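You operate a simulated robot arm through the tools that you are given. There is no shell and no other tool. Be economical: measure what you need, move in short steps, check, and stop when the job is done.

You run a simulated robot arm. Do the job below in one go: nothing can be reset, and whatever is moved stays where it is left.

## Task
Free the console's stop button, reset and set the large window down at STAND.
Fine: it was stopped mid-way; UP till CLEAR before GO; keep the grip on.

Only the result counts: the job must be done as asked and must still hold three seconds after the hand-in. Knocking over, shifting, dropping, spilling or breaking anything else fails it.

## Robot
A 6-joint arm with a two-finger parallel gripper on a trunk, on a base that drives. Base frame: it is fixed to the floor where the robot stands at the start and does not move with it; the origin is under the middle of the robot, x ahead of it, y to its left, z up; the surface under the hand at the start is at about z = 0.8. Readings come in m, degrees, newtons and seconds.
Its first joint turns from -166.0 to 166.0 degrees. Places, roughly: suction head [4.7, 0.8, 1.2]. Payload 3.91 kg.
Tool frame: the origin (TCP) lies between the finger pads and is the grasp point; the fingertips stand 0.03 m ahead of it; z points along the fingers, y is the line along which they close. The gripper opens to 0.11 m. The fingers are 0.02 m wide and 0.01 m thick; the gripper's body (0.048 by 0.112 m) begins 0.055 m behind the TCP.
Orientation is that of the tool frame in the base frame, as a unit quaternion [x, y, z, w]. With the fingers straight down and closing along the base's y, the tool's x points along the base's -x, its y along +y and its z along -z.

## Interface
- The arm moves only by the tool jog_arm. Its argument "targets" is a list of rows, each a list of 7 numbers: the shift along the base's x, y, z in units of 100 mm (1.0 is 100 mm), then the turn, a rotation vector about the base's x, y, z in units of 45 degrees (1.0 is 45 degrees), then the gripper command, from -1 (shut) to 1 (fully open), values between in proportion. In form: [[dx, dy, dz, wx, wy, wz, fingers], ...]. A call has 1 to 8 rows; each row is the pose to reach, as a shift and turn from the pose commanded when the call began. A call with a number of a shift or a turn outside -1 to 1 is refused whole. A row lasts 0.2 s, in which the tool goes at most 0.05 m and 8.6 degrees; a call with a longer step from one row to the next is refused whole, and so is a gripper value outside its range. A pose out of reach is approached as far as the arm can. The call stops where the force on the tool passes 70 N (or 10 N more than at its start, if that is more) or the arm is blocked; 0.2 s more then pass. The fingers move at their own pace (about 0.108 m/s each) and stop on an object; they squeeze with about 23 N. The grip force told is the motor's: it shows also when the fingers shut on nothing. Time passes only in rows, and 0.2 s behind the last, so rows that repeat a pose let the fingers close. It gives the time, the measured TCP pose, the force on the tool (base axes), the opening and the grip force at its end, in the units of the frame above (readings bear some noise), with the torque about the TCP (base axes, N m) and any sound that the robot's microphone picked up, and new pictures: "pictures" is both (left out), scene, wrist or none.
- Cameras (640 x 400 px; columns grow to the right, rows downward): "scene" is now at [0.4426, 0.2596, 1.0967]; the picture's right is [0.00, -0.60, -0.80], its down [-0.36, -0.74, 0.56] and it looks along [-0.93, 0.29, -0.22] (base axes); focal length 214 px, centre (320, 200). "wrist" rides on the gripper at [0.072, 0.017, -0.103] in the tool frame; the picture's right is [-0.23, 0.97, 0.00], its down [-0.76, -0.18, -0.62] and it looks along [-0.61, -0.14, 0.78] (tool axes); focal length 222 px, centre (320, 200). There is no depth. A picture from a camera that has moved, and an enlarged one, comes with that camera's place and axes in the base frame and with its lens.
- drive_base(legs): drives the robot by 1 to 6 legs, each [ahead, left, turn to the left] in m, m and degrees, along the robot's own axes; the way and the turn of a leg run together, so that a leg with both is an arc; at most 1.5 m and 180 degrees a leg. The arm and the cameras ride along, it lands a little off, and it stops where it bumps. It gives what a move gives, and a new picture of the scene camera.
- pan_tilt(pan, tilt): turns the head with the scene camera to pan (to the left, within 80 degrees either way) and tilt (down, from -29 to 69), counted from straight ahead of the robot. It gives what a move gives, and a new picture of the scene camera.
- close_up(camera, box): a new picture of the part [left, top, right, bottom] of that camera's present view, enlarged. No time passes.
- job_done(): hands the job in; it is judged then, once.

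Go step by step. Nothing tells you exact positions but the pictures and the camera data: compare them with the known pose of the tool, close in by small moves and look again before you grip or let go. The budget is 120 turns and 260 pictures, counting those below and the enlarged ones. Unless the task says otherwise, let go and move clear before handing in.

The tools are called after "Request:" as name(argument=value, ...) on one line, values as JSON. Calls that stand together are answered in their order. jog_arm: Moves the arm, as the interface text tells. Its arguments: {"type":"object","properties":{"targets":{"type":"array"},"pictures":{"type":"string","enum":["both","scene","wrist","none"]}},"required":["targets"]} The other tools are called the same way: drive_base (legs) drives the base; pan_tilt (pan, tilt) turns the head that bears the scene camera; close_up (camera, box) takes an enlarged picture of a part of a camera's view; job_done () hands the job in.

At the start:

```text
time_s: 0.0
tool_pos: [0.4336, 0.2176, 1.0007]
tcp_rot: [0.0, 1.0, 0.001, 0.0]
ft_force: [-0.3, -0.1, 0.3]
torque: [0.01, -0.02, 0.01]
finger_gap: 0.1099
grasp_force: 0.0
robot x, y, heading: [-0.0035, 0.0039, 0.3]
head pan, tilt: [52.8, 68.8]
```

scene: 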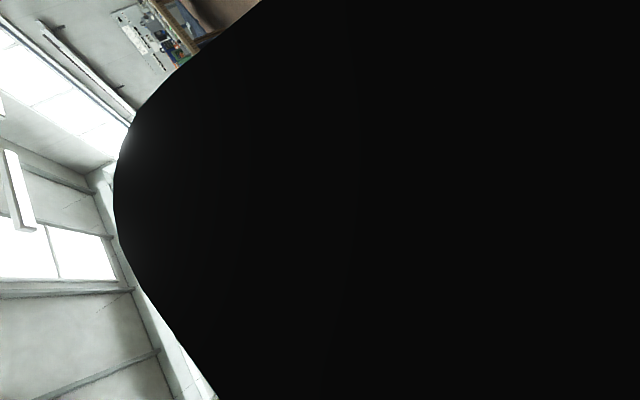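
wrist: 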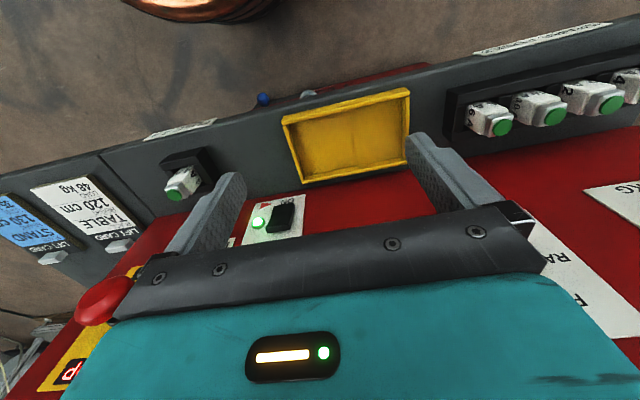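

The scene picture is mostly black, while the wrist camera shows a console with a red stop button, lift cards and some buttons. I'll turn the head first to get an overview.

Request:
pan_tilt(pan=0, tilt=20)

Request:
close_up(camera="wrist", box=[0, 100, 320, 400])

Request:
close_up(camera="wrist", box=[320, 0, 640, 300])

```text
time_s: 1.2
tool_pos: [0.4336, 0.2175, 0.9994]
tcp_rot: [0.0, 1.0, 0.001, 0.001]
ft_force: [-0.2, -0.2, -0.8]
torque: [0.0, 0.0, -0.01]
finger_gap: 0.1099
grasp_force: 0.0
robot x, y, heading: [0.0031, -0.0014, 0.1]
head pan, tilt: [0.0, 20.0]
camera scene: at [0.5101, 0.2153, 1.0373], right [0.0, -1.0, 0.0], down [-0.94, 0.0, 0.34], along [-0.34, 0.0, -0.94], focal length 214 px, centre (320, 200)
```

scene: 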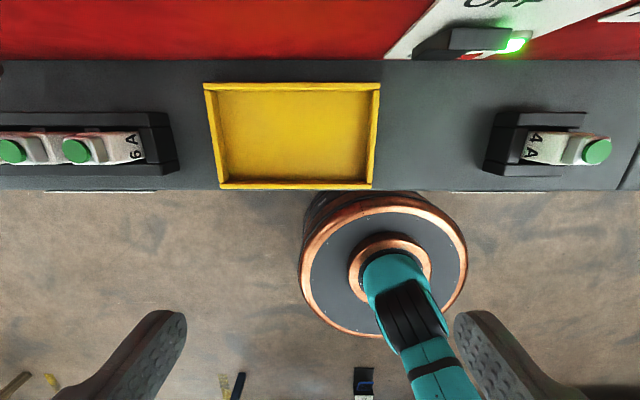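

```text
1.33 times, centred on (160, 250) of wrist
camera zoom: at [0.3615, 0.2339, 1.1043], right [0.23, 0.97, 0.0], down [0.76, -0.18, 0.62], along [0.61, -0.14, -0.78], focal length 296 px, centre (533, 133)
```

zoom: 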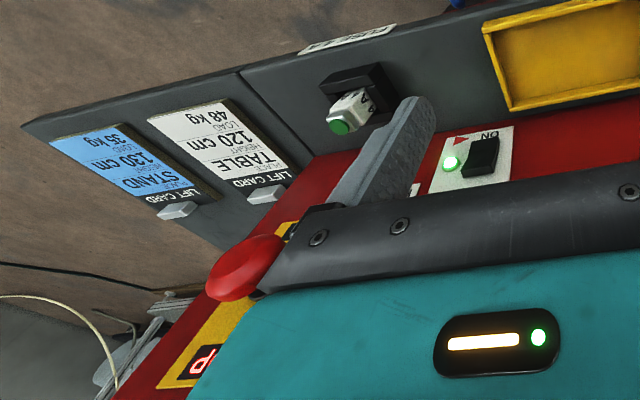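

```text
1.33 times, centred on (480, 150) of wrist
camera zoom: at [0.3615, 0.2339, 1.1043], right [0.23, 0.97, 0.0], down [0.76, -0.18, 0.62], along [0.61, -0.14, -0.78], focal length 296 px, centre (107, 267)
```

zoom: 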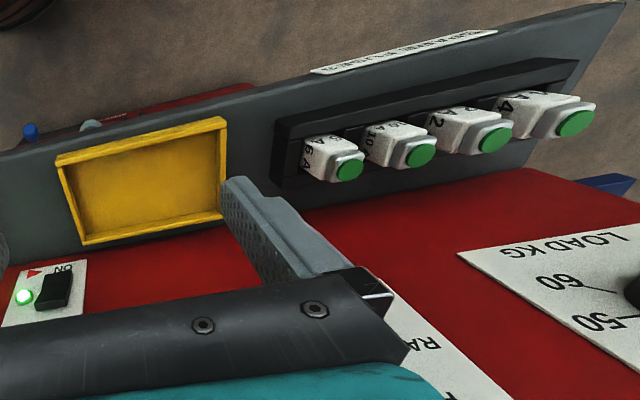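

The scene camera rides near the hand and looks down at a console. I'll raise the hand for a wider view and read all the controls.

Request:
pan_tilt(pan=0, tilt=-25)

Request:
jog_arm(targets=[[0, 0, 0.4, 0, 0, 0, 1], [0, 0, 0.8, 0, 0, 0, 1], [0, 0, 1, 0, 0, 0, 1]], pictures="both")

```text
time_s: 2.3
tool_pos: [0.4291, 0.2178, 1.0002]
tcp_rot: [-0.001, 1.0, 0.0, -0.001]
ft_force: [-73.5, -5.4, -42.3]
torque: [0.53, 1.91, -1.45]
finger_gap: 0.1099
grasp_force: 0.1
robot x, y, heading: [-0.0004, 0.0026, 0.2]
head pan, tilt: [0.0, -25.0]
camera scene: at [0.5496, 0.2153, 1.0431], right [0.0, -1.0, 0.0], down [-0.99, 0.0, -0.12], along [0.12, 0.0, -0.99], focal length 214 px, centre (320, 200)
```

scene: 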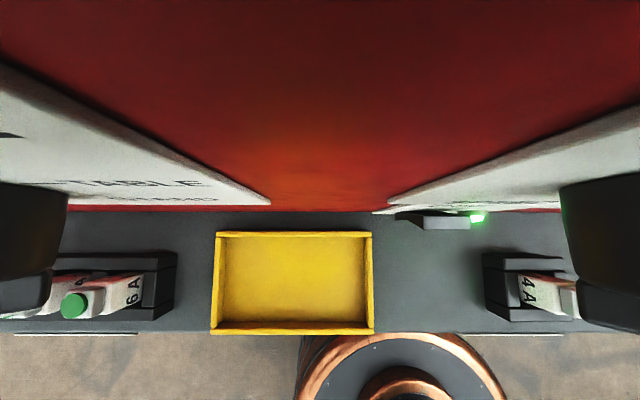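

```text
time_s: 2.6
tool_pos: [0.4255, 0.218, 1.0021]
tcp_rot: [-0.001, 1.0, -0.002, -0.008]
ft_force: [-79.3, -8.5, -35.9]
torque: [0.66, 0.98, -2.41]
finger_gap: 0.11
grasp_force: 0.0
robot x, y, heading: [-0.0028, -0.0012, 0.3]
head pan, tilt: [0.0, -25.0]
heard: click
stopped in row 1: the force on the tool passed its limit at 102 N (the readings are from after the stop); the commanded pose is now the measured one
camera scene: at [0.5499, 0.2155, 1.0461], right [0.0, -1.0, 0.01], down [-0.99, 0.0, -0.16], along [0.16, -0.01, -0.99], focal length 214 px, centre (320, 200)
camera wrist: at [0.3545, 0.2345, 1.1072], right [0.22, 0.97, -0.01], down [0.77, -0.17, 0.61], along [0.6, -0.14, -0.79], focal length 222 px, centre (320, 200)
```

scene: 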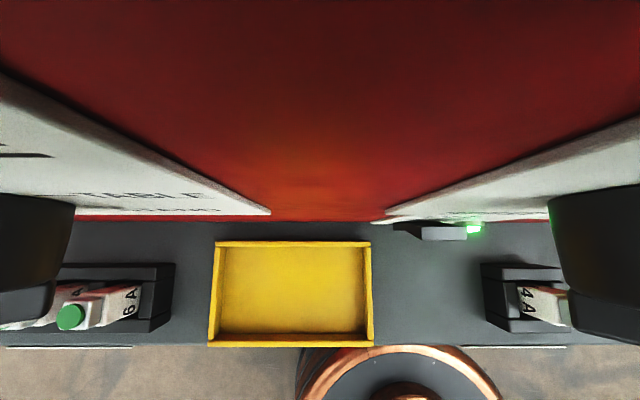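
wrist: 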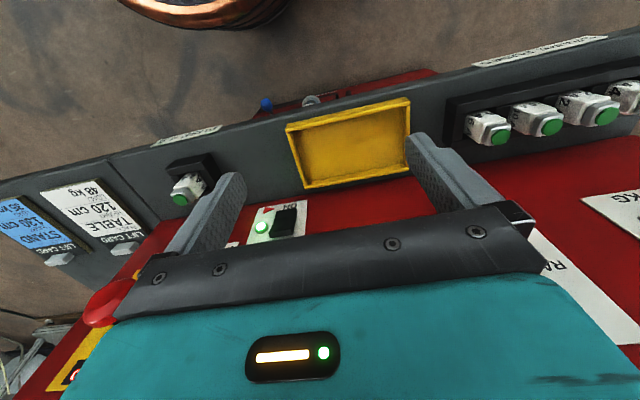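

The head seems to have touched the console as it turned: about 73 N on the tool, and a click. I'll turn the head back, then check what it hit.

Request:
pan_tilt(pan=0, tilt=20)

Request:
jog_arm(targets=[[-0.3, 0, 0.2, 0, 0, 0, 1], [-0.5, 0, 0.6, 0, 0, 0, 1], [-0.7, 0, 1, 0, 0, 0, 1], [-0.7, 0, 1, 0, 0, 0, 1]], pictures="both")

```text
time_s: 3.7
tool_pos: [0.4322, 0.2179, 1.0042]
tcp_rot: [-0.001, 1.0, -0.001, -0.003]
ft_force: [-1.1, -0.3, 0.8]
torque: [-0.01, 0.0, 0.0]
finger_gap: 0.1099
grasp_force: 0.1
robot x, y, heading: [0.0018, 0.0009, 0.0]
head pan, tilt: [0.0, 20.0]
heard: click
camera scene: at [0.509, 0.2153, 1.0406], right [0.0, -1.0, 0.0], down [-0.94, 0.0, 0.35], along [-0.35, 0.0, -0.94], focal length 214 px, centre (320, 200)
```

scene: 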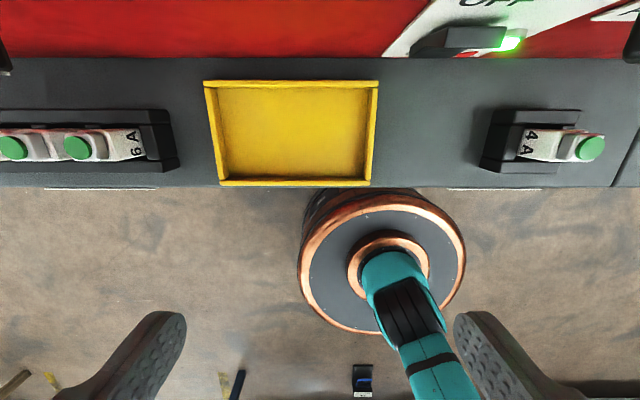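

```text
time_s: 4.7
tool_pos: [0.3622, 0.2177, 1.1036]
tcp_rot: [-0.001, 1.0, -0.001, -0.004]
ft_force: [0.0, -0.4, -0.5]
torque: [-0.01, -0.04, 0.0]
finger_gap: 0.11
grasp_force: 0.0
robot x, y, heading: [-0.0027, -0.002, 0.1]
head pan, tilt: [0.0, 20.0]
camera scene: at [0.4389, 0.2147, 1.1395], right [0.0, -1.0, 0.0], down [-0.94, 0.0, 0.35], along [-0.35, 0.0, -0.94], focal length 214 px, centre (320, 200)
camera wrist: at [0.2908, 0.2335, 1.2078], right [0.23, 0.97, 0.0], down [0.77, -0.18, 0.62], along [0.6, -0.14, -0.79], focal length 222 px, centre (320, 200)
```

scene: 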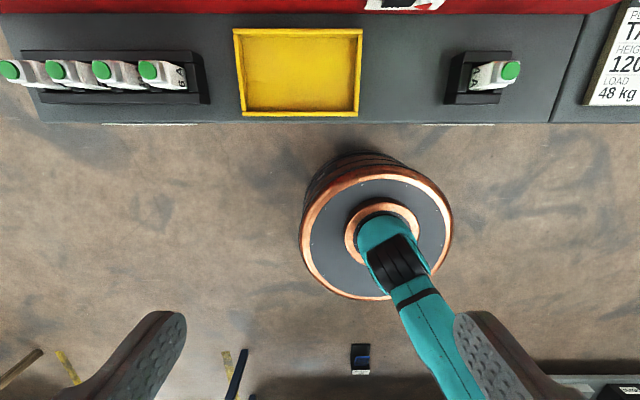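
wrist: 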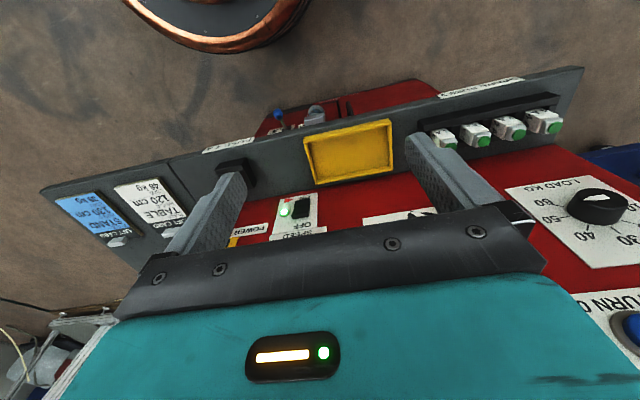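

Two clicks, and the power is still on. I'll rise and tilt the tool forward so both cameras see the console and the room.

Request:
jog_arm(targets=[[-0.1, 0, 0.4, 0, -0.18, 0, 1], [-0.2, 0, 0.8, 0, -0.36, 0, 1], [-0.3, 0, 1, 0, -0.54, 0, 1], [-0.4, 0, 1, 0, -0.72, 0, 1], [-0.5, 0, 1, 0, -0.9, 0, 1], [-0.6, 0, 1, 0, -1, 0, 1], [-0.6, 0, 1, 0, -1, 0, 1]])

```text
time_s: 6.3
tool_pos: [0.3007, 0.2172, 1.2053]
tcp_rot: [-0.001, 0.925, -0.001, 0.38]
ft_force: [0.0, -0.1, 0.3]
torque: [-0.03, -0.01, 0.03]
finger_gap: 0.1099
grasp_force: 0.0
robot x, y, heading: [-0.0037, -0.0032, 0.1]
head pan, tilt: [0.0, 20.0]
camera scene: at [0.3297, 0.2154, 1.2855], right [0.0, -1.0, 0.0], down [-0.91, 0.0, -0.42], along [0.42, 0.0, -0.91], focal length 214 px, centre (320, 200)
camera wrist: at [0.1775, 0.2342, 1.228], right [0.16, 0.97, 0.16], down [0.1, -0.18, 0.98], along [0.98, -0.14, -0.13], focal length 222 px, centre (320, 200)
```

scene: 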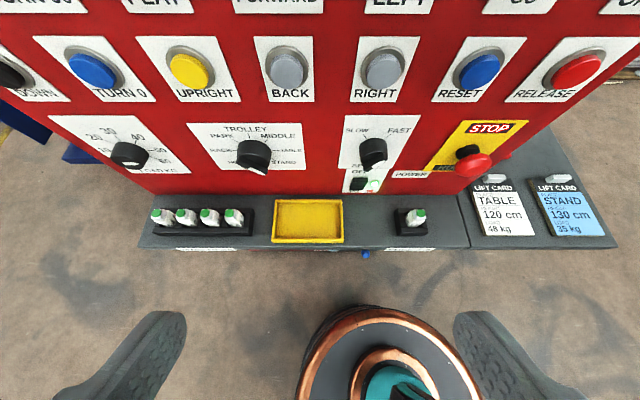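
wrist: 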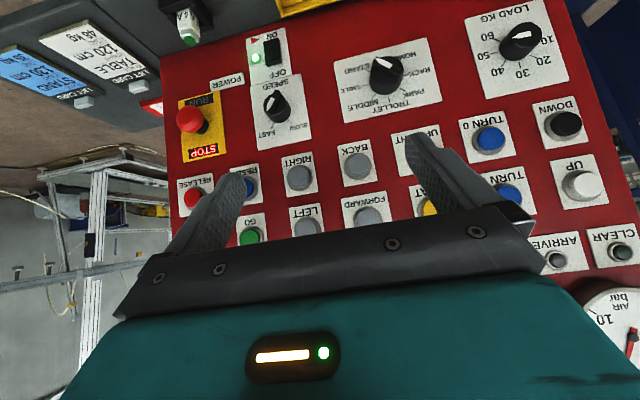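

I can now read the console: dials, buttons, the STOP mushroom, lift cards and fuses. I'll look further up for the lamps and the room, and zoom in on details.

Request:
close_up(camera="scene", box=[0, 100, 320, 260])

Request:
close_up(camera="scene", box=[320, 100, 640, 260])

Request:
pan_tilt(pan=0, tilt=-20)

```text
2.00 times, centred on (160, 180) of scene
camera zoom: at [0.3297, 0.2154, 1.2855], right [0.0, -1.0, 0.0], down [-0.91, 0.0, -0.42], along [0.42, 0.0, -0.91], focal length 429 px, centre (640, 240)
```

zoom: 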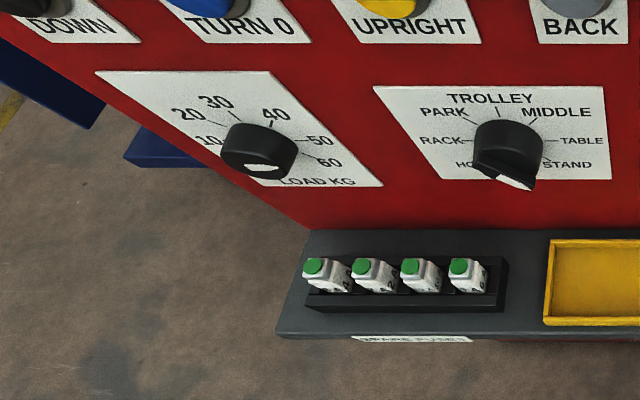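

```text
2.00 times, centred on (480, 180) of scene
camera zoom: at [0.3297, 0.2154, 1.2855], right [0.0, -1.0, 0.0], down [-0.91, 0.0, -0.42], along [0.42, 0.0, -0.91], focal length 429 px, centre (0, 240)
```

zoom: 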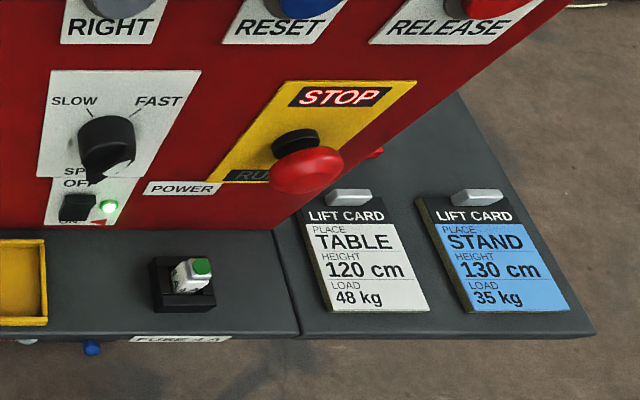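

```text
time_s: 7.4
tool_pos: [0.3018, 0.218, 1.2054]
tcp_rot: [0.0, 0.926, -0.001, 0.378]
ft_force: [0.0, -0.3, 0.3]
torque: [-0.01, 0.01, 0.02]
finger_gap: 0.1099
grasp_force: 0.1
robot x, y, heading: [-0.003, 0.0004, 0.1]
head pan, tilt: [0.0, -20.0]
camera scene: at [0.3616, 0.2154, 1.3408], right [0.0, -1.0, 0.0], down [-0.43, 0.0, -0.9], along [0.9, 0.0, -0.43], focal length 214 px, centre (320, 200)
```

scene: 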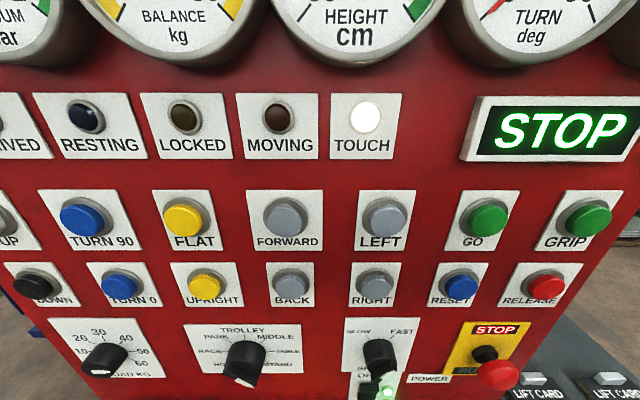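

Gauges and lamps appear at the top, and TOUCH is lit. I'll raise the hand to see the gauges and the hall beyond.

Request:
jog_arm(targets=[[0, 0, 0.4, 0, -0.1, 0, 1], [-0.1, 0, 0.8, 0, -0.2, 0, 1], [-0.2, 0, 1, 0, -0.3, 0, 1], [-0.2, 0, 1, 0, -0.3, 0, 1]], pictures="scene")

```text
time_s: 8.4
tool_pos: [0.2805, 0.2168, 1.304]
tcp_rot: [0.0, 0.874, -0.001, 0.486]
ft_force: [0.6, -0.9, -0.4]
torque: [-0.02, 0.02, 0.01]
finger_gap: 0.1097
grasp_force: 0.0
robot x, y, heading: [0.0012, 0.0008, -0.1]
head pan, tilt: [0.0, -20.0]
camera scene: at [0.3079, 0.2157, 1.4509], right [0.0, -1.0, 0.0], down [-0.21, 0.0, -0.98], along [0.98, 0.0, -0.21], focal length 214 px, centre (320, 200)
```

scene: 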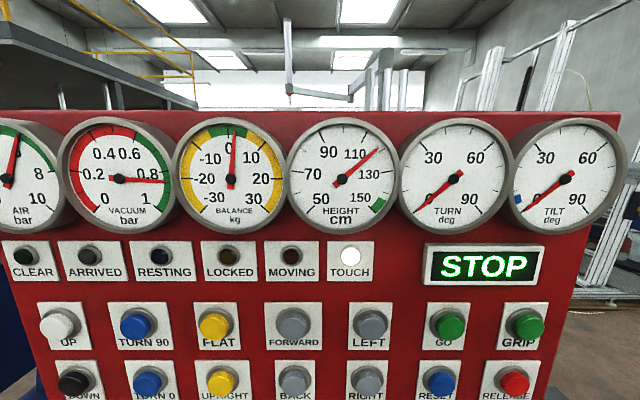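

The gauges are readable: height about 117, vacuum about 0.8, turn and tilt about 0. I'll zoom in, then look over the console at the crane.

Request:
close_up(camera="scene", box=[0, 110, 320, 300])

Request:
close_up(camera="scene", box=[280, 110, 640, 300])

Request:
jog_arm(targets=[[0, 0, 0.4, 0, 0, 0, 1], [0, 0, 0.8, 0, 0, 0, 1], [0, 0, 1, 0, -0.1, 0, 1], [0, 0, 1, 0, -0.2, 0, 1], [0, 0, 1, 0, -0.2, 0, 1]], pictures="scene")

```text
2.00 times, centred on (160, 205) of scene
camera zoom: at [0.3079, 0.2157, 1.4509], right [0.0, -1.0, 0.0], down [-0.21, 0.0, -0.98], along [0.98, 0.0, -0.21], focal length 429 px, centre (640, 190)
```

zoom: 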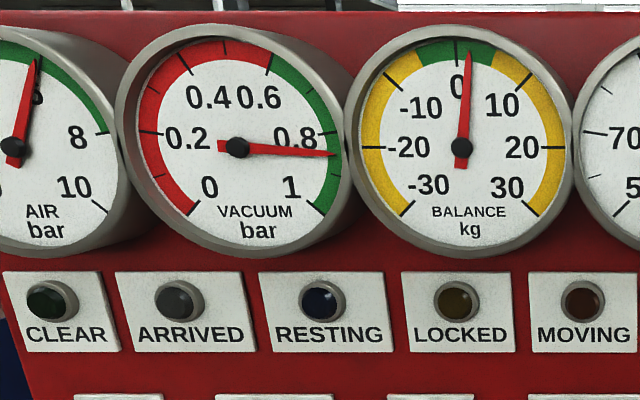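

```text
1.78 times, centred on (460, 205) of scene
camera zoom: at [0.3079, 0.2157, 1.4509], right [0.0, -1.0, 0.0], down [-0.21, 0.0, -0.98], along [0.98, 0.0, -0.21], focal length 381 px, centre (71, 191)
```

zoom: 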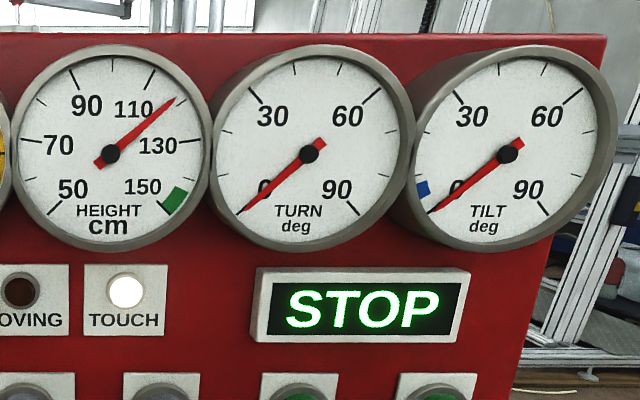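

```text
time_s: 9.6
tool_pos: [0.2817, 0.2173, 1.4041]
tcp_rot: [-0.001, 0.833, -0.001, 0.553]
ft_force: [-0.5, -0.6, 0.3]
torque: [0.0, 0.01, 0.02]
finger_gap: 0.1099
grasp_force: 0.1
robot x, y, heading: [-0.003, 0.001, 0.1]
head pan, tilt: [0.0, -20.0]
camera scene: at [0.2853, 0.2149, 1.5534], right [0.0, -1.0, 0.0], down [-0.05, 0.0, -1.0], along [1.0, 0.0, -0.05], focal length 214 px, centre (320, 200)
```

scene: 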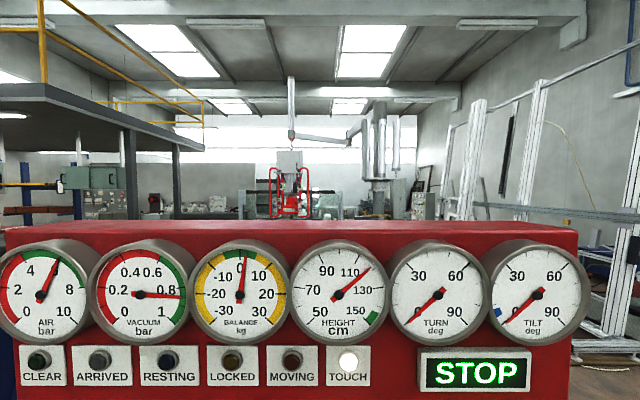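

The lifter is visible over the console. I'll rise a bit more and zoom in on it.

Request:
jog_arm(targets=[[0, 0, 0.4, 0, 0, 0, 1], [0, 0, 0.8, 0, 0, 0, 1], [0, 0, 1, 0, 0.1, 0, 1], [0, 0, 1, 0, 0.2, 0, 1], [0, 0, 1, 0, 0.2, 0, 1]], pictures="scene")

Request:
close_up(camera="scene", box=[200, 40, 440, 200])

Request:
close_up(camera="scene", box=[0, 40, 240, 200])

Request:
close_up(camera="scene", box=[400, 20, 640, 220])

```text
time_s: 10.8
tool_pos: [0.2796, 0.2174, 1.5049]
tcp_rot: [-0.001, 0.875, -0.001, 0.484]
ft_force: [-0.1, -0.6, -0.2]
torque: [0.04, 0.02, 0.01]
finger_gap: 0.1098
grasp_force: 0.1
robot x, y, heading: [-0.0018, -0.0011, 0.2]
head pan, tilt: [0.0, -20.0]
camera scene: at [0.3085, 0.2153, 1.6522], right [0.0, -1.0, 0.0], down [-0.21, 0.0, -0.98], along [0.98, 0.0, -0.21], focal length 214 px, centre (320, 200)
```

scene: 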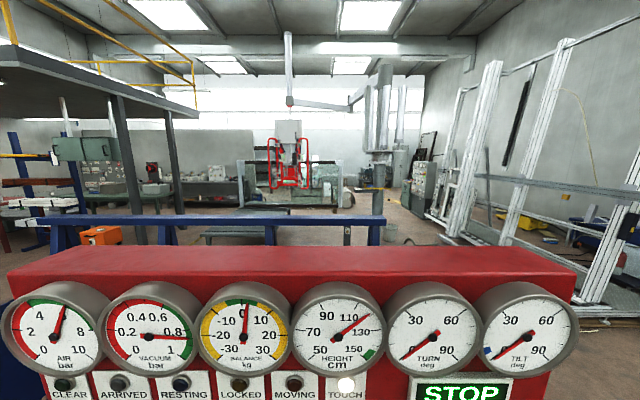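

```text
2.50 times, centred on (320, 120) of scene
camera zoom: at [0.3085, 0.2153, 1.6522], right [0.0, -1.0, 0.0], down [-0.21, 0.0, -0.98], along [0.98, 0.0, -0.21], focal length 536 px, centre (320, 400)
```

zoom: 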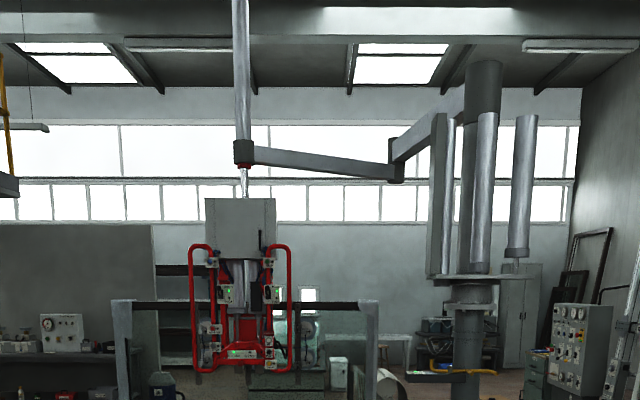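

```text
2.50 times, centred on (120, 120) of scene
camera zoom: at [0.3085, 0.2153, 1.6522], right [0.0, -1.0, 0.0], down [-0.21, 0.0, -0.98], along [0.98, 0.0, -0.21], focal length 536 px, centre (820, 400)
```

zoom: 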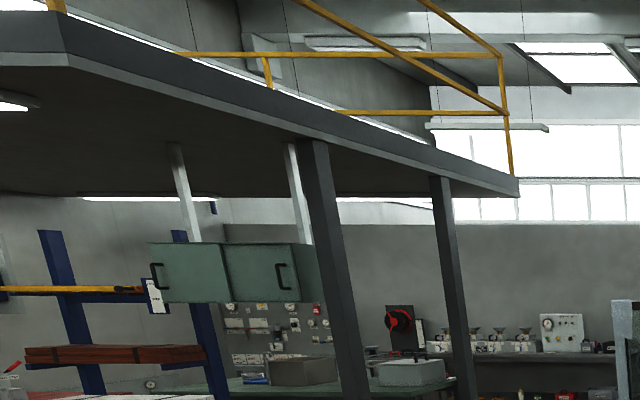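

```text
2.00 times, centred on (520, 120) of scene
camera zoom: at [0.3085, 0.2153, 1.6522], right [0.0, -1.0, 0.0], down [-0.21, 0.0, -0.98], along [0.98, 0.0, -0.21], focal length 429 px, centre (-80, 360)
```

zoom: 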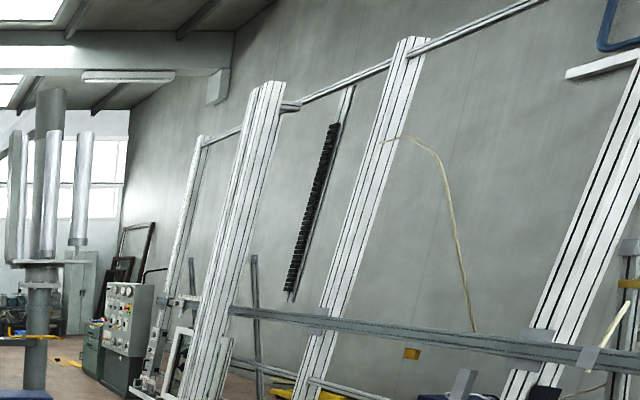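

I want a clearer view of what the lifter holds and where STAND is. I'll go a bit higher.

Request:
jog_arm(targets=[[0.2, 0, 0.4, 0, 0, 0, 1], [0.4, 0, 0.8, 0, 0, 0, 1], [0.6, 0, 1, 0, 0.1, 0, 1], [0.8, 0, 1, 0, 0.2, 0, 1], [0.8, 0, 1, 0, 0.2, 0, 1]], pictures="none")

Request:
jog_arm(targets=[[0.2, 0, 0.4, 0, 0, 0, 1], [0.4, 0, 0.8, 0, 0, 0, 1], [0.6, 0, 1, 0, 0.0, 0, 1], [0.8, 0, 1, 0, 0.0, 0, 1], [0.8, 0, 1, 0, 0.0, 0, 1]], pictures="scene")

Request:
close_up(camera="scene", box=[200, 0, 440, 150])

Request:
close_up(camera="scene", box=[0, 0, 240, 200])

```text
time_s: 12.0
tool_pos: [0.3627, 0.2157, 1.6054]
tcp_rot: [-0.001, 0.91, -0.001, 0.414]
ft_force: [0.6, -0.3, -0.2]
torque: [-0.06, -0.02, -0.01]
finger_gap: 0.1099
grasp_force: 0.1
robot x, y, heading: [0.0005, 0.0012, -0.1]
head pan, tilt: [0.0, -20.0]
```

```text
time_s: 13.2
tool_pos: [0.4234, 0.2026, 1.6111]
tcp_rot: [-0.001, 0.91, -0.001, 0.414]
ft_force: [0.6, -0.4, 0.1]
torque: [0.02, -0.05, -0.02]
finger_gap: 0.1101
grasp_force: 0.1
out of reach, approached as far as the arm can: row 1, 2, 3, 4, 5
robot x, y, heading: [0.0027, -0.003, 0.3]
head pan, tilt: [0.0, -20.0]
camera scene: at [0.4726, 0.2013, 1.752], right [0.0, -1.0, 0.0], down [-0.36, 0.0, -0.93], along [0.93, 0.0, -0.36], focal length 214 px, centre (320, 200)
```

scene: 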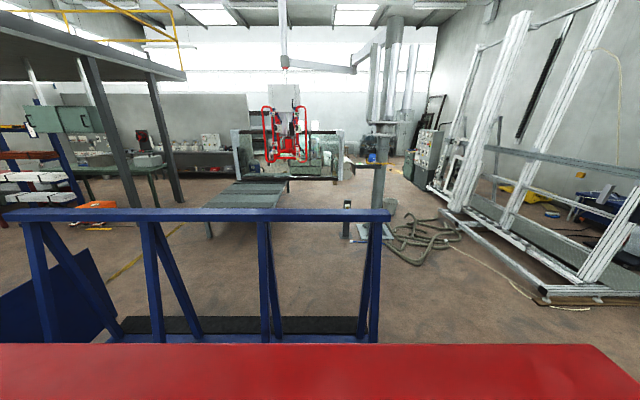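

```text
2.67 times, centred on (320, 75) of scene
camera zoom: at [0.4726, 0.2013, 1.752], right [0.0, -1.0, 0.0], down [-0.36, 0.0, -0.93], along [0.93, 0.0, -0.36], focal length 572 px, centre (320, 533)
```

zoom: 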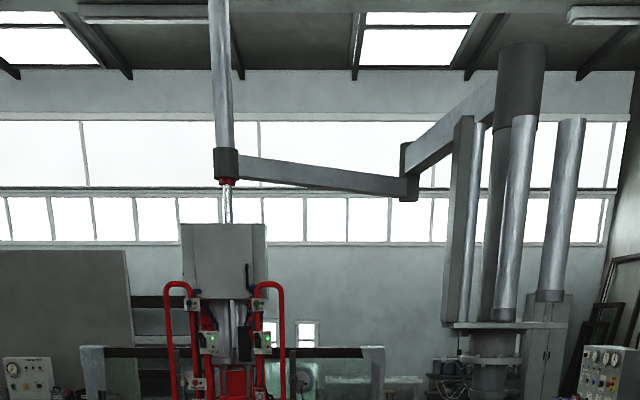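

```text
2.00 times, centred on (120, 100) of scene
camera zoom: at [0.4726, 0.2013, 1.752], right [0.0, -1.0, 0.0], down [-0.36, 0.0, -0.93], along [0.93, 0.0, -0.36], focal length 429 px, centre (720, 400)
```

zoom: 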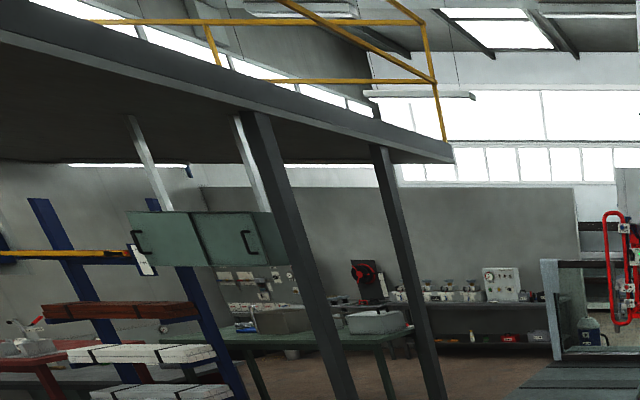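

I'll zoom in on the lifter and the blue stand in the foreground.

Request:
close_up(camera="scene", box=[210, 80, 390, 240])

Request:
close_up(camera="scene", box=[0, 190, 400, 400])

Request:
close_up(camera="scene", box=[400, 0, 640, 300])

```text
2.50 times, centred on (300, 160) of scene
camera zoom: at [0.4726, 0.2013, 1.752], right [0.0, -1.0, 0.0], down [-0.36, 0.0, -0.93], along [0.93, 0.0, -0.36], focal length 536 px, centre (370, 300)
```

zoom: 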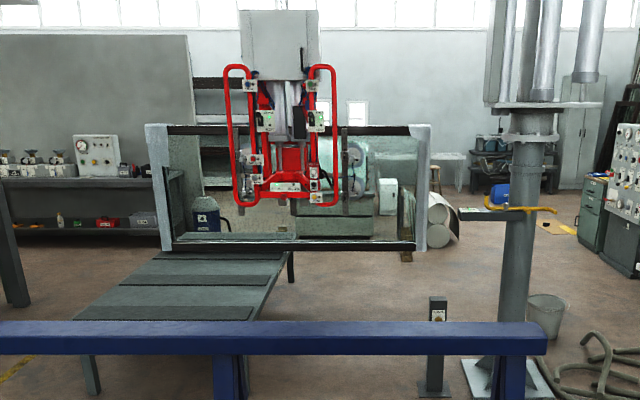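

```text
1.60 times, centred on (200, 295) of scene
camera zoom: at [0.4726, 0.2013, 1.752], right [0.0, -1.0, 0.0], down [-0.36, 0.0, -0.93], along [0.93, 0.0, -0.36], focal length 343 px, centre (512, 48)
```

zoom: 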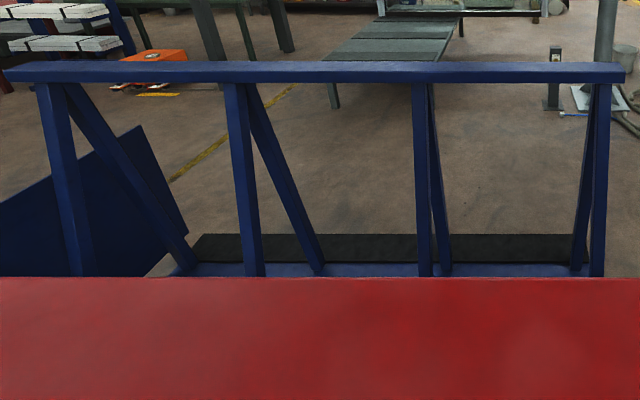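

```text
1.33 times, centred on (520, 150) of scene
camera zoom: at [0.4726, 0.2013, 1.752], right [0.0, -1.0, 0.0], down [-0.36, 0.0, -0.93], along [0.93, 0.0, -0.36], focal length 286 px, centre (53, 267)
```

zoom: 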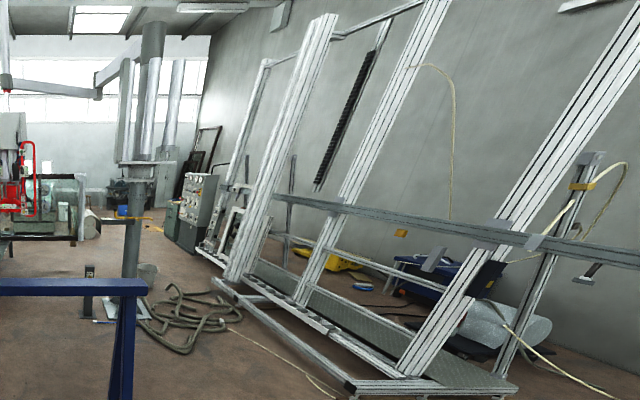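

The window is held upright at the lifter, by the table. The blue A-frame just behind the console is the STAND, and the tilt gauge has a blue mark at a slight lean. I'll go back down to read the dials and the STOP button in detail.

Request:
jog_arm(targets=[[-0.4, 0.05, -0.2, 0, 0, 0, 1], [-0.8, 0.1, -0.4, 0, 0, 0, 1], [-1.0, 0.15, -0.7, 0, 0, 0, 1], [-1.0, 0.15, -1, 0, 0, 0, 1]], pictures="none")

Request:
jog_arm(targets=[[-0.1, 0.0, -0.4, 0, 0, 0, 1], [-0.2, 0.0, -0.8, 0, 0, 0, 1], [-0.3, 0.0, -1, 0, 0, 0, 1]], pictures="none")

Request:
jog_arm(targets=[[-0.1, 0.0, -0.4, 0, 0, 0, 1], [-0.2, 0.0, -0.8, 0, 0, 0, 1], [-0.3, 0.0, -1, 0, 0, 0, 1]], pictures="none")

Request:
jog_arm(targets=[[-0.1, 0.0, -0.4, 0, 0, 0, 1], [-0.1, 0.0, -0.8, 0, 0, 0, 1], [-0.1, 0.0, -1, 0, 0, 0, 1], [-0.1, 0.0, -1, 0, 0, 0, 1]], pictures="scene")

Request:
close_up(camera="scene", box=[0, 200, 320, 400])

Request:
close_up(camera="scene", box=[320, 200, 640, 400])

```text
time_s: 14.2
tool_pos: [0.321, 0.2199, 1.5132]
tcp_rot: [0.0, 0.91, -0.001, 0.414]
ft_force: [0.7, 0.3, 0.4]
torque: [-0.04, -0.02, -0.01]
finger_gap: 0.1102
grasp_force: 0.1
robot x, y, heading: [0.0012, 0.0024, -0.1]
head pan, tilt: [0.0, -20.0]
```

```text
time_s: 15.0
tool_pos: [0.2928, 0.2217, 1.4134]
tcp_rot: [0.0, 0.91, -0.002, 0.414]
ft_force: [1.2, 0.0, -0.2]
torque: [0.01, 0.02, 0.0]
finger_gap: 0.11
grasp_force: 0.1
robot x, y, heading: [0.0013, -0.0001, 0.0]
head pan, tilt: [0.0, -20.0]
```

```text
time_s: 15.8
tool_pos: [0.2626, 0.2203, 1.3154]
tcp_rot: [0.0, 0.91, -0.001, 0.415]
ft_force: [-0.1, 0.7, 1.0]
torque: [0.02, -0.02, -0.01]
finger_gap: 0.11
grasp_force: 0.1
robot x, y, heading: [-0.0019, 0.0004, -0.1]
head pan, tilt: [0.0, -20.0]
```

```text
time_s: 16.8
tool_pos: [0.2512, 0.2198, 1.2128]
tcp_rot: [0.0, 0.91, -0.001, 0.414]
ft_force: [0.2, -0.1, -0.8]
torque: [0.0, 0.04, 0.02]
finger_gap: 0.11
grasp_force: 0.1
robot x, y, heading: [-0.0008, 0.001, -0.0]
head pan, tilt: [0.0, -20.0]
camera scene: at [0.3016, 0.2181, 1.3545], right [0.0, -1.0, 0.0], down [-0.36, 0.0, -0.93], along [0.93, 0.0, -0.36], focal length 214 px, centre (320, 200)
```

scene: 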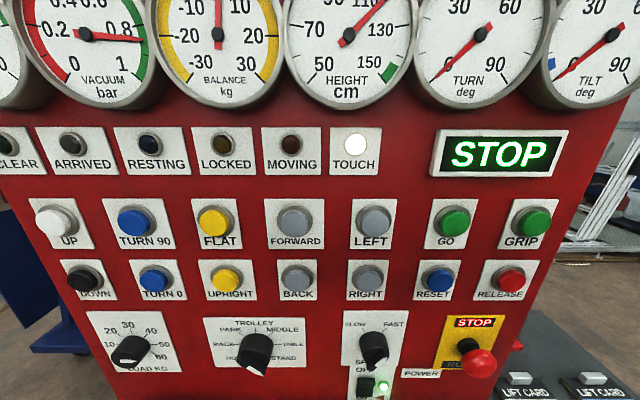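

```text
2.00 times, centred on (160, 300) of scene
camera zoom: at [0.3016, 0.2181, 1.3545], right [0.0, -1.0, 0.0], down [-0.36, 0.0, -0.93], along [0.93, 0.0, -0.36], focal length 429 px, centre (640, 0)
```

zoom: 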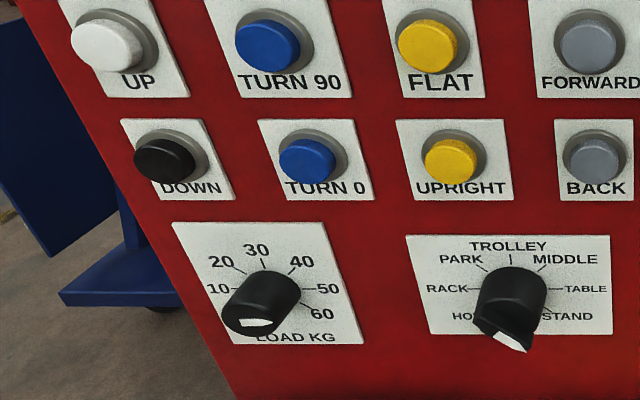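

```text
2.00 times, centred on (480, 300) of scene
camera zoom: at [0.3016, 0.2181, 1.3545], right [0.0, -1.0, 0.0], down [-0.36, 0.0, -0.93], along [0.93, 0.0, -0.36], focal length 429 px, centre (0, 0)
```

zoom: 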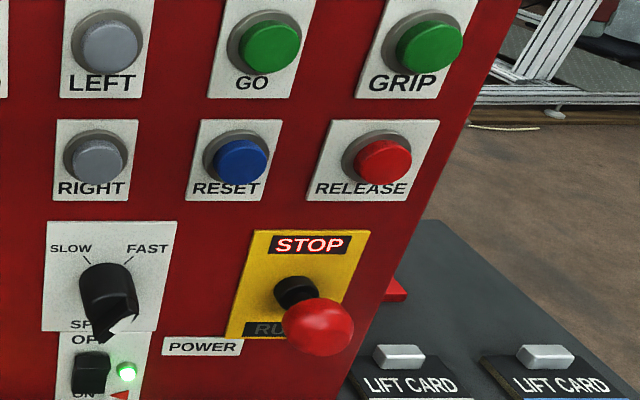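

The stop button is a mushroom on a shaft, with STOP and RUN windows. I'll take a level, frontal view to read the dial pointers and get stereo measurements.

Request:
jog_arm(targets=[[-0.2, -0.3, -0.2, 0, -0.1, 0, 1], [-0.4, -0.6, -0.4, 0, -0.25, 0, 1], [-0.6, -0.9, -0.6, 0, -0.35, 0, 1], [-0.6, -0.9, -1, 0, -0.45, 0, 1], [-0.6, -0.9, -1, 0, -0.45, 0, 1]], pictures="scene")

Request:
close_up(camera="scene", box=[0, 200, 320, 400])

Request:
close_up(camera="scene", box=[320, 200, 640, 400])

```text
time_s: 18.0
tool_pos: [0.1928, 0.1287, 1.1134]
tcp_rot: [0.0, 0.822, -0.001, 0.569]
ft_force: [0.1, 0.3, 0.1]
torque: [-0.03, 0.0, 0.02]
finger_gap: 0.1101
grasp_force: 0.0
robot x, y, heading: [0.0024, -0.001, -0.2]
head pan, tilt: [0.0, -20.0]
camera scene: at [0.1911, 0.1271, 1.2632], right [0.0, -1.0, 0.0], down [-0.01, 0.0, -1.0], along [1.0, 0.0, -0.01], focal length 214 px, centre (320, 200)
```

scene: 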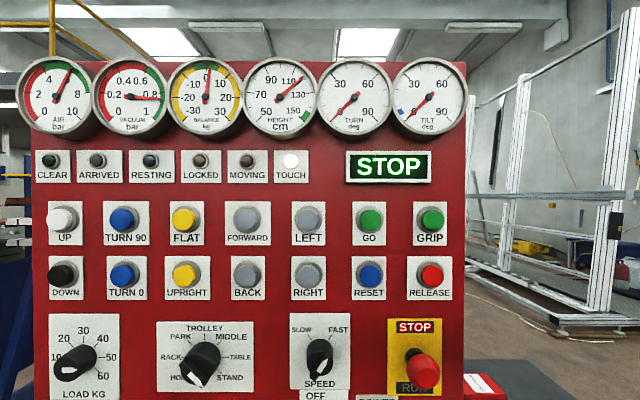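

```text
2.00 times, centred on (160, 300) of scene
camera zoom: at [0.1911, 0.1271, 1.2632], right [0.0, -1.0, 0.0], down [-0.01, 0.0, -1.0], along [1.0, 0.0, -0.01], focal length 429 px, centre (640, 0)
```

zoom: 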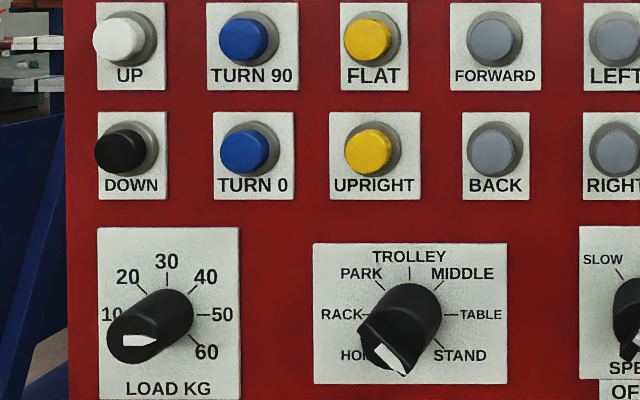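

```text
2.00 times, centred on (480, 300) of scene
camera zoom: at [0.1911, 0.1271, 1.2632], right [0.0, -1.0, 0.0], down [-0.01, 0.0, -1.0], along [1.0, 0.0, -0.01], focal length 429 px, centre (0, 0)
```

zoom: 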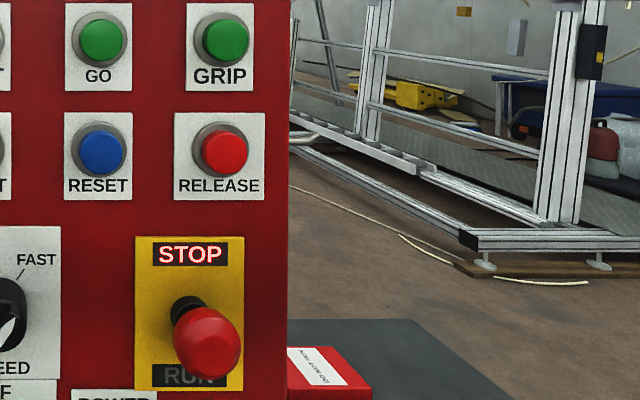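

The panel is vertical with button faces near x≈0.565, and the mushroom is near (0.526, -0.034, 0.993). I'll move lower and closer to read the knobs and the STOP button.

Request:
jog_arm(targets=[[0, 0.2, -0.4, 0, 0, 0, 1], [0.2, 0.5, -0.8, 0, 0, 0, 1], [0.4, 0.8, -1, 0, 0, 0, 1], [0.6, 0.9, -1, 0, 0, 0, 1], [0.6, 0.9, -1, 0, 0, 0, 1]], pictures="both")

Request:
close_up(camera="scene", box=[60, 150, 460, 400])

Request:
close_up(camera="scene", box=[380, 180, 640, 380])

```text
refused: row 2 steps farther than a row can; nothing moved
```

```text
1.60 times, centred on (260, 275) of scene
camera zoom: at [0.1911, 0.1271, 1.2632], right [0.0, -1.0, 0.0], down [-0.01, 0.0, -1.0], along [1.0, 0.0, -0.01], focal length 343 px, centre (416, 80)
```

zoom: 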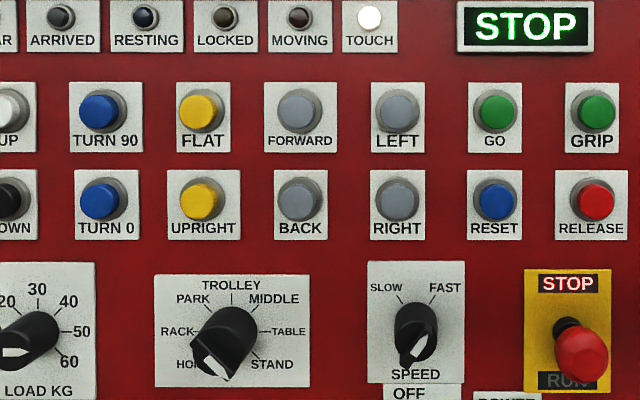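

```text
2.00 times, centred on (510, 280) of scene
camera zoom: at [0.1911, 0.1271, 1.2632], right [0.0, -1.0, 0.0], down [-0.01, 0.0, -1.0], along [1.0, 0.0, -0.01], focal length 429 px, centre (-60, 40)
```

zoom: 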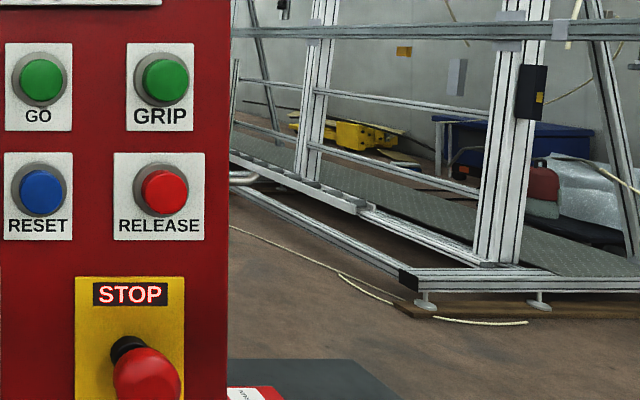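

I'll make that move in smaller steps.

Request:
jog_arm(targets=[[0, 0.2, -0.4, 0, 0, 0, 1], [0.15, 0.4, -0.75, 0, 0, 0, 1], [0.3, 0.6, -1, 0, 0, 0, 1], [0.6, 0.9, -1, 0, 0, 0, 1], [0.6, 0.9, -1, 0, 0, 0, 1]], pictures="both")

Request:
close_up(camera="scene", box=[0, 150, 320, 370])

Request:
close_up(camera="scene", box=[320, 180, 640, 380])

```text
time_s: 19.2
tool_pos: [0.2526, 0.2202, 1.0153]
tcp_rot: [0.0, 0.823, -0.001, 0.569]
ft_force: [-0.4, 0.8, -0.5]
torque: [0.01, -0.02, 0.03]
finger_gap: 0.1098
grasp_force: 0.1
robot x, y, heading: [-0.0, -0.0012, 0.1]
head pan, tilt: [0.0, -20.0]
camera scene: at [0.25, 0.2182, 1.1654], right [0.0, -1.0, 0.0], down [-0.01, 0.0, -1.0], along [1.0, 0.0, -0.01], focal length 214 px, centre (320, 200)
camera wrist: at [0.1303, 0.2369, 0.9854], right [0.08, 0.97, 0.21], down [-0.31, -0.18, 0.93], along [0.95, -0.14, 0.29], focal length 222 px, centre (320, 200)
```

scene: 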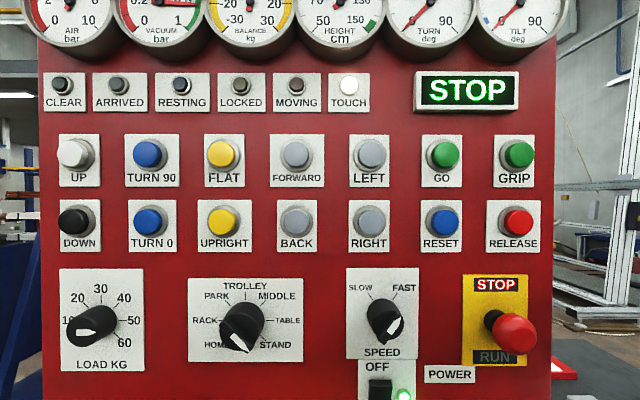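
wrist: 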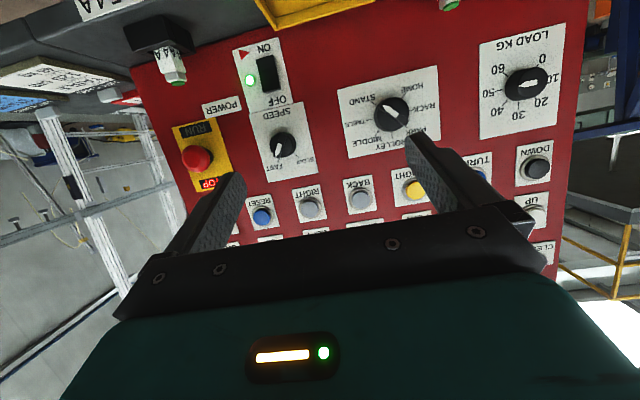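

```text
1.82 times, centred on (160, 260) of scene
camera zoom: at [0.25, 0.2182, 1.1654], right [0.0, -1.0, 0.0], down [-0.01, 0.0, -1.0], along [1.0, 0.0, -0.01], focal length 390 px, centre (611, 91)
```

zoom: 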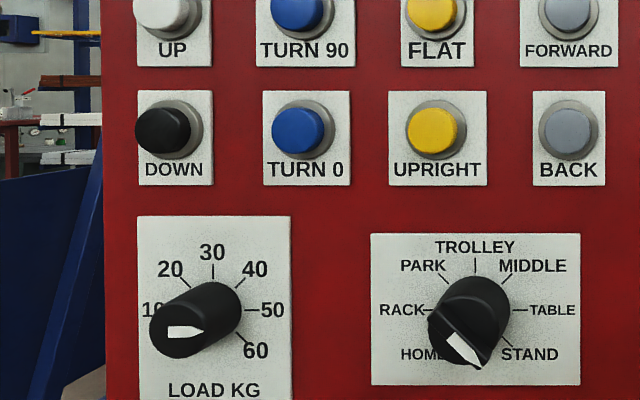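

```text
2.00 times, centred on (480, 280) of scene
camera zoom: at [0.25, 0.2182, 1.1654], right [0.0, -1.0, 0.0], down [-0.01, 0.0, -1.0], along [1.0, 0.0, -0.01], focal length 429 px, centre (0, 40)
```

zoom: 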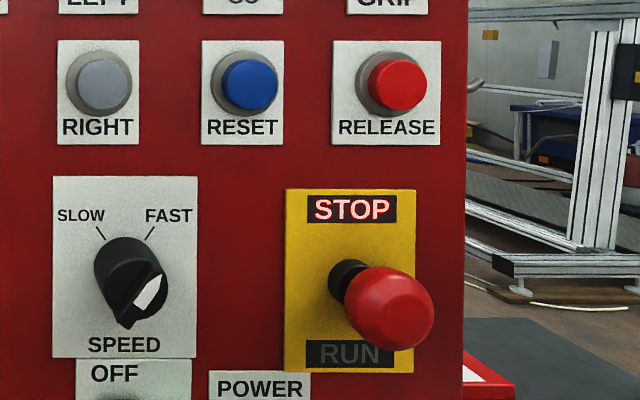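

TROLLEY points to STAND, LOAD is about 50, and SPEED is FAST. Now I'll look closer at the mushroom to see whether it twists or pulls.

Request:
close_up(camera="scene", box=[455, 265, 555, 375])

Request:
close_up(camera="wrist", box=[160, 100, 260, 200])

Request:
jog_arm(targets=[[0, -0.45, 0, 0, 0, 0, 1], [0, -0.9, 0, 0, 0, 0, 1], [0.2, -1, 0, 0, 0, 0, 1]], pictures="none")

Request:
jog_arm(targets=[[0, -0.45, -0.2, 0, 0, 0, 1], [0, -0.9, -0.4, 0, 0, 0, 1], [0.2, -1, -0.5, 0, 0, 0, 1], [0.2, -1, -0.5, 0, 0, 0, 1]], pictures="both")

```text
3.64 times, centred on (505, 320) of scene
camera zoom: at [0.25, 0.2182, 1.1654], right [0.0, -1.0, 0.0], down [-0.01, 0.0, -1.0], along [1.0, 0.0, -0.01], focal length 780 px, centre (-353, -236)
```

zoom: 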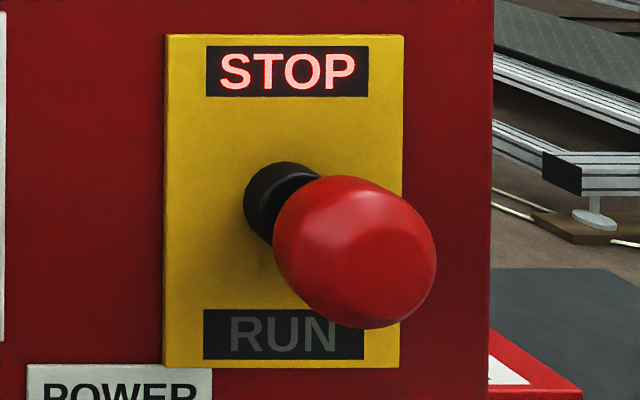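

```text
4.00 times, centred on (210, 150) of wrist
camera zoom: at [0.1303, 0.2369, 0.9854], right [0.08, 0.97, 0.21], down [-0.31, -0.18, 0.93], along [0.95, -0.14, 0.29], focal length 888 px, centre (760, 400)
```

zoom: 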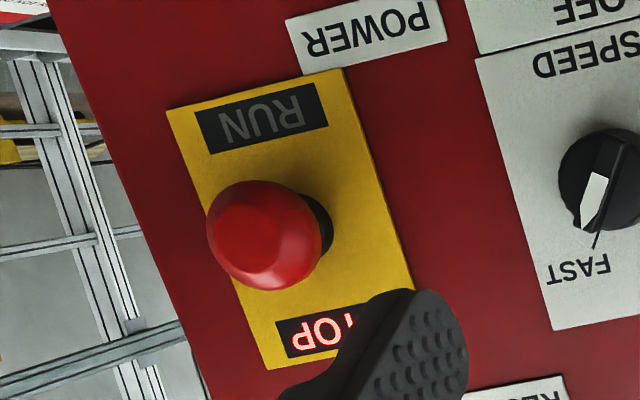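

```text
time_s: 20.0
tool_pos: [0.2713, 0.1199, 1.0149]
tcp_rot: [-0.001, 0.822, 0.0, 0.569]
ft_force: [-1.1, 1.0, 0.1]
torque: [0.04, 0.0, 0.03]
finger_gap: 0.1103
grasp_force: 0.0
robot x, y, heading: [-0.002, 0.0017, -0.1]
head pan, tilt: [0.0, -20.0]
```

```text
time_s: 21.2
tool_pos: [0.2886, 0.0541, 0.9814]
tcp_rot: [-0.056, 0.822, 0.038, 0.566]
ft_force: [-0.1, -0.3, -0.6]
torque: [0.01, 0.0, -0.01]
finger_gap: 0.1101
grasp_force: 0.0
out of reach, approached as far as the arm can: row 2, 3, 4
robot x, y, heading: [0.0001, 0.003, 0.2]
head pan, tilt: [0.0, -20.0]
stopped in row 4: the arm was blocked; the commanded pose is now the measured one
camera scene: at [0.286, 0.0518, 1.1316], right [0.13, -0.99, 0.0], down [-0.01, 0.0, -1.0], along [0.99, 0.13, -0.01], focal length 214 px, centre (320, 200)
camera wrist: at [0.1651, 0.054, 0.9517], right [-0.05, 0.98, 0.21], down [-0.29, -0.22, 0.93], along [0.96, -0.01, 0.29], focal length 222 px, centre (320, 200)
```

scene: 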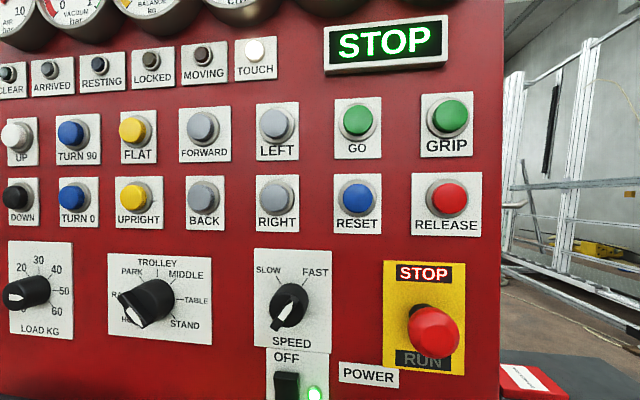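
wrist: 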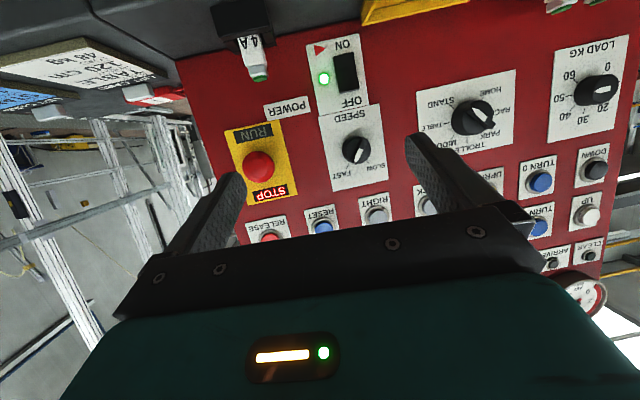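

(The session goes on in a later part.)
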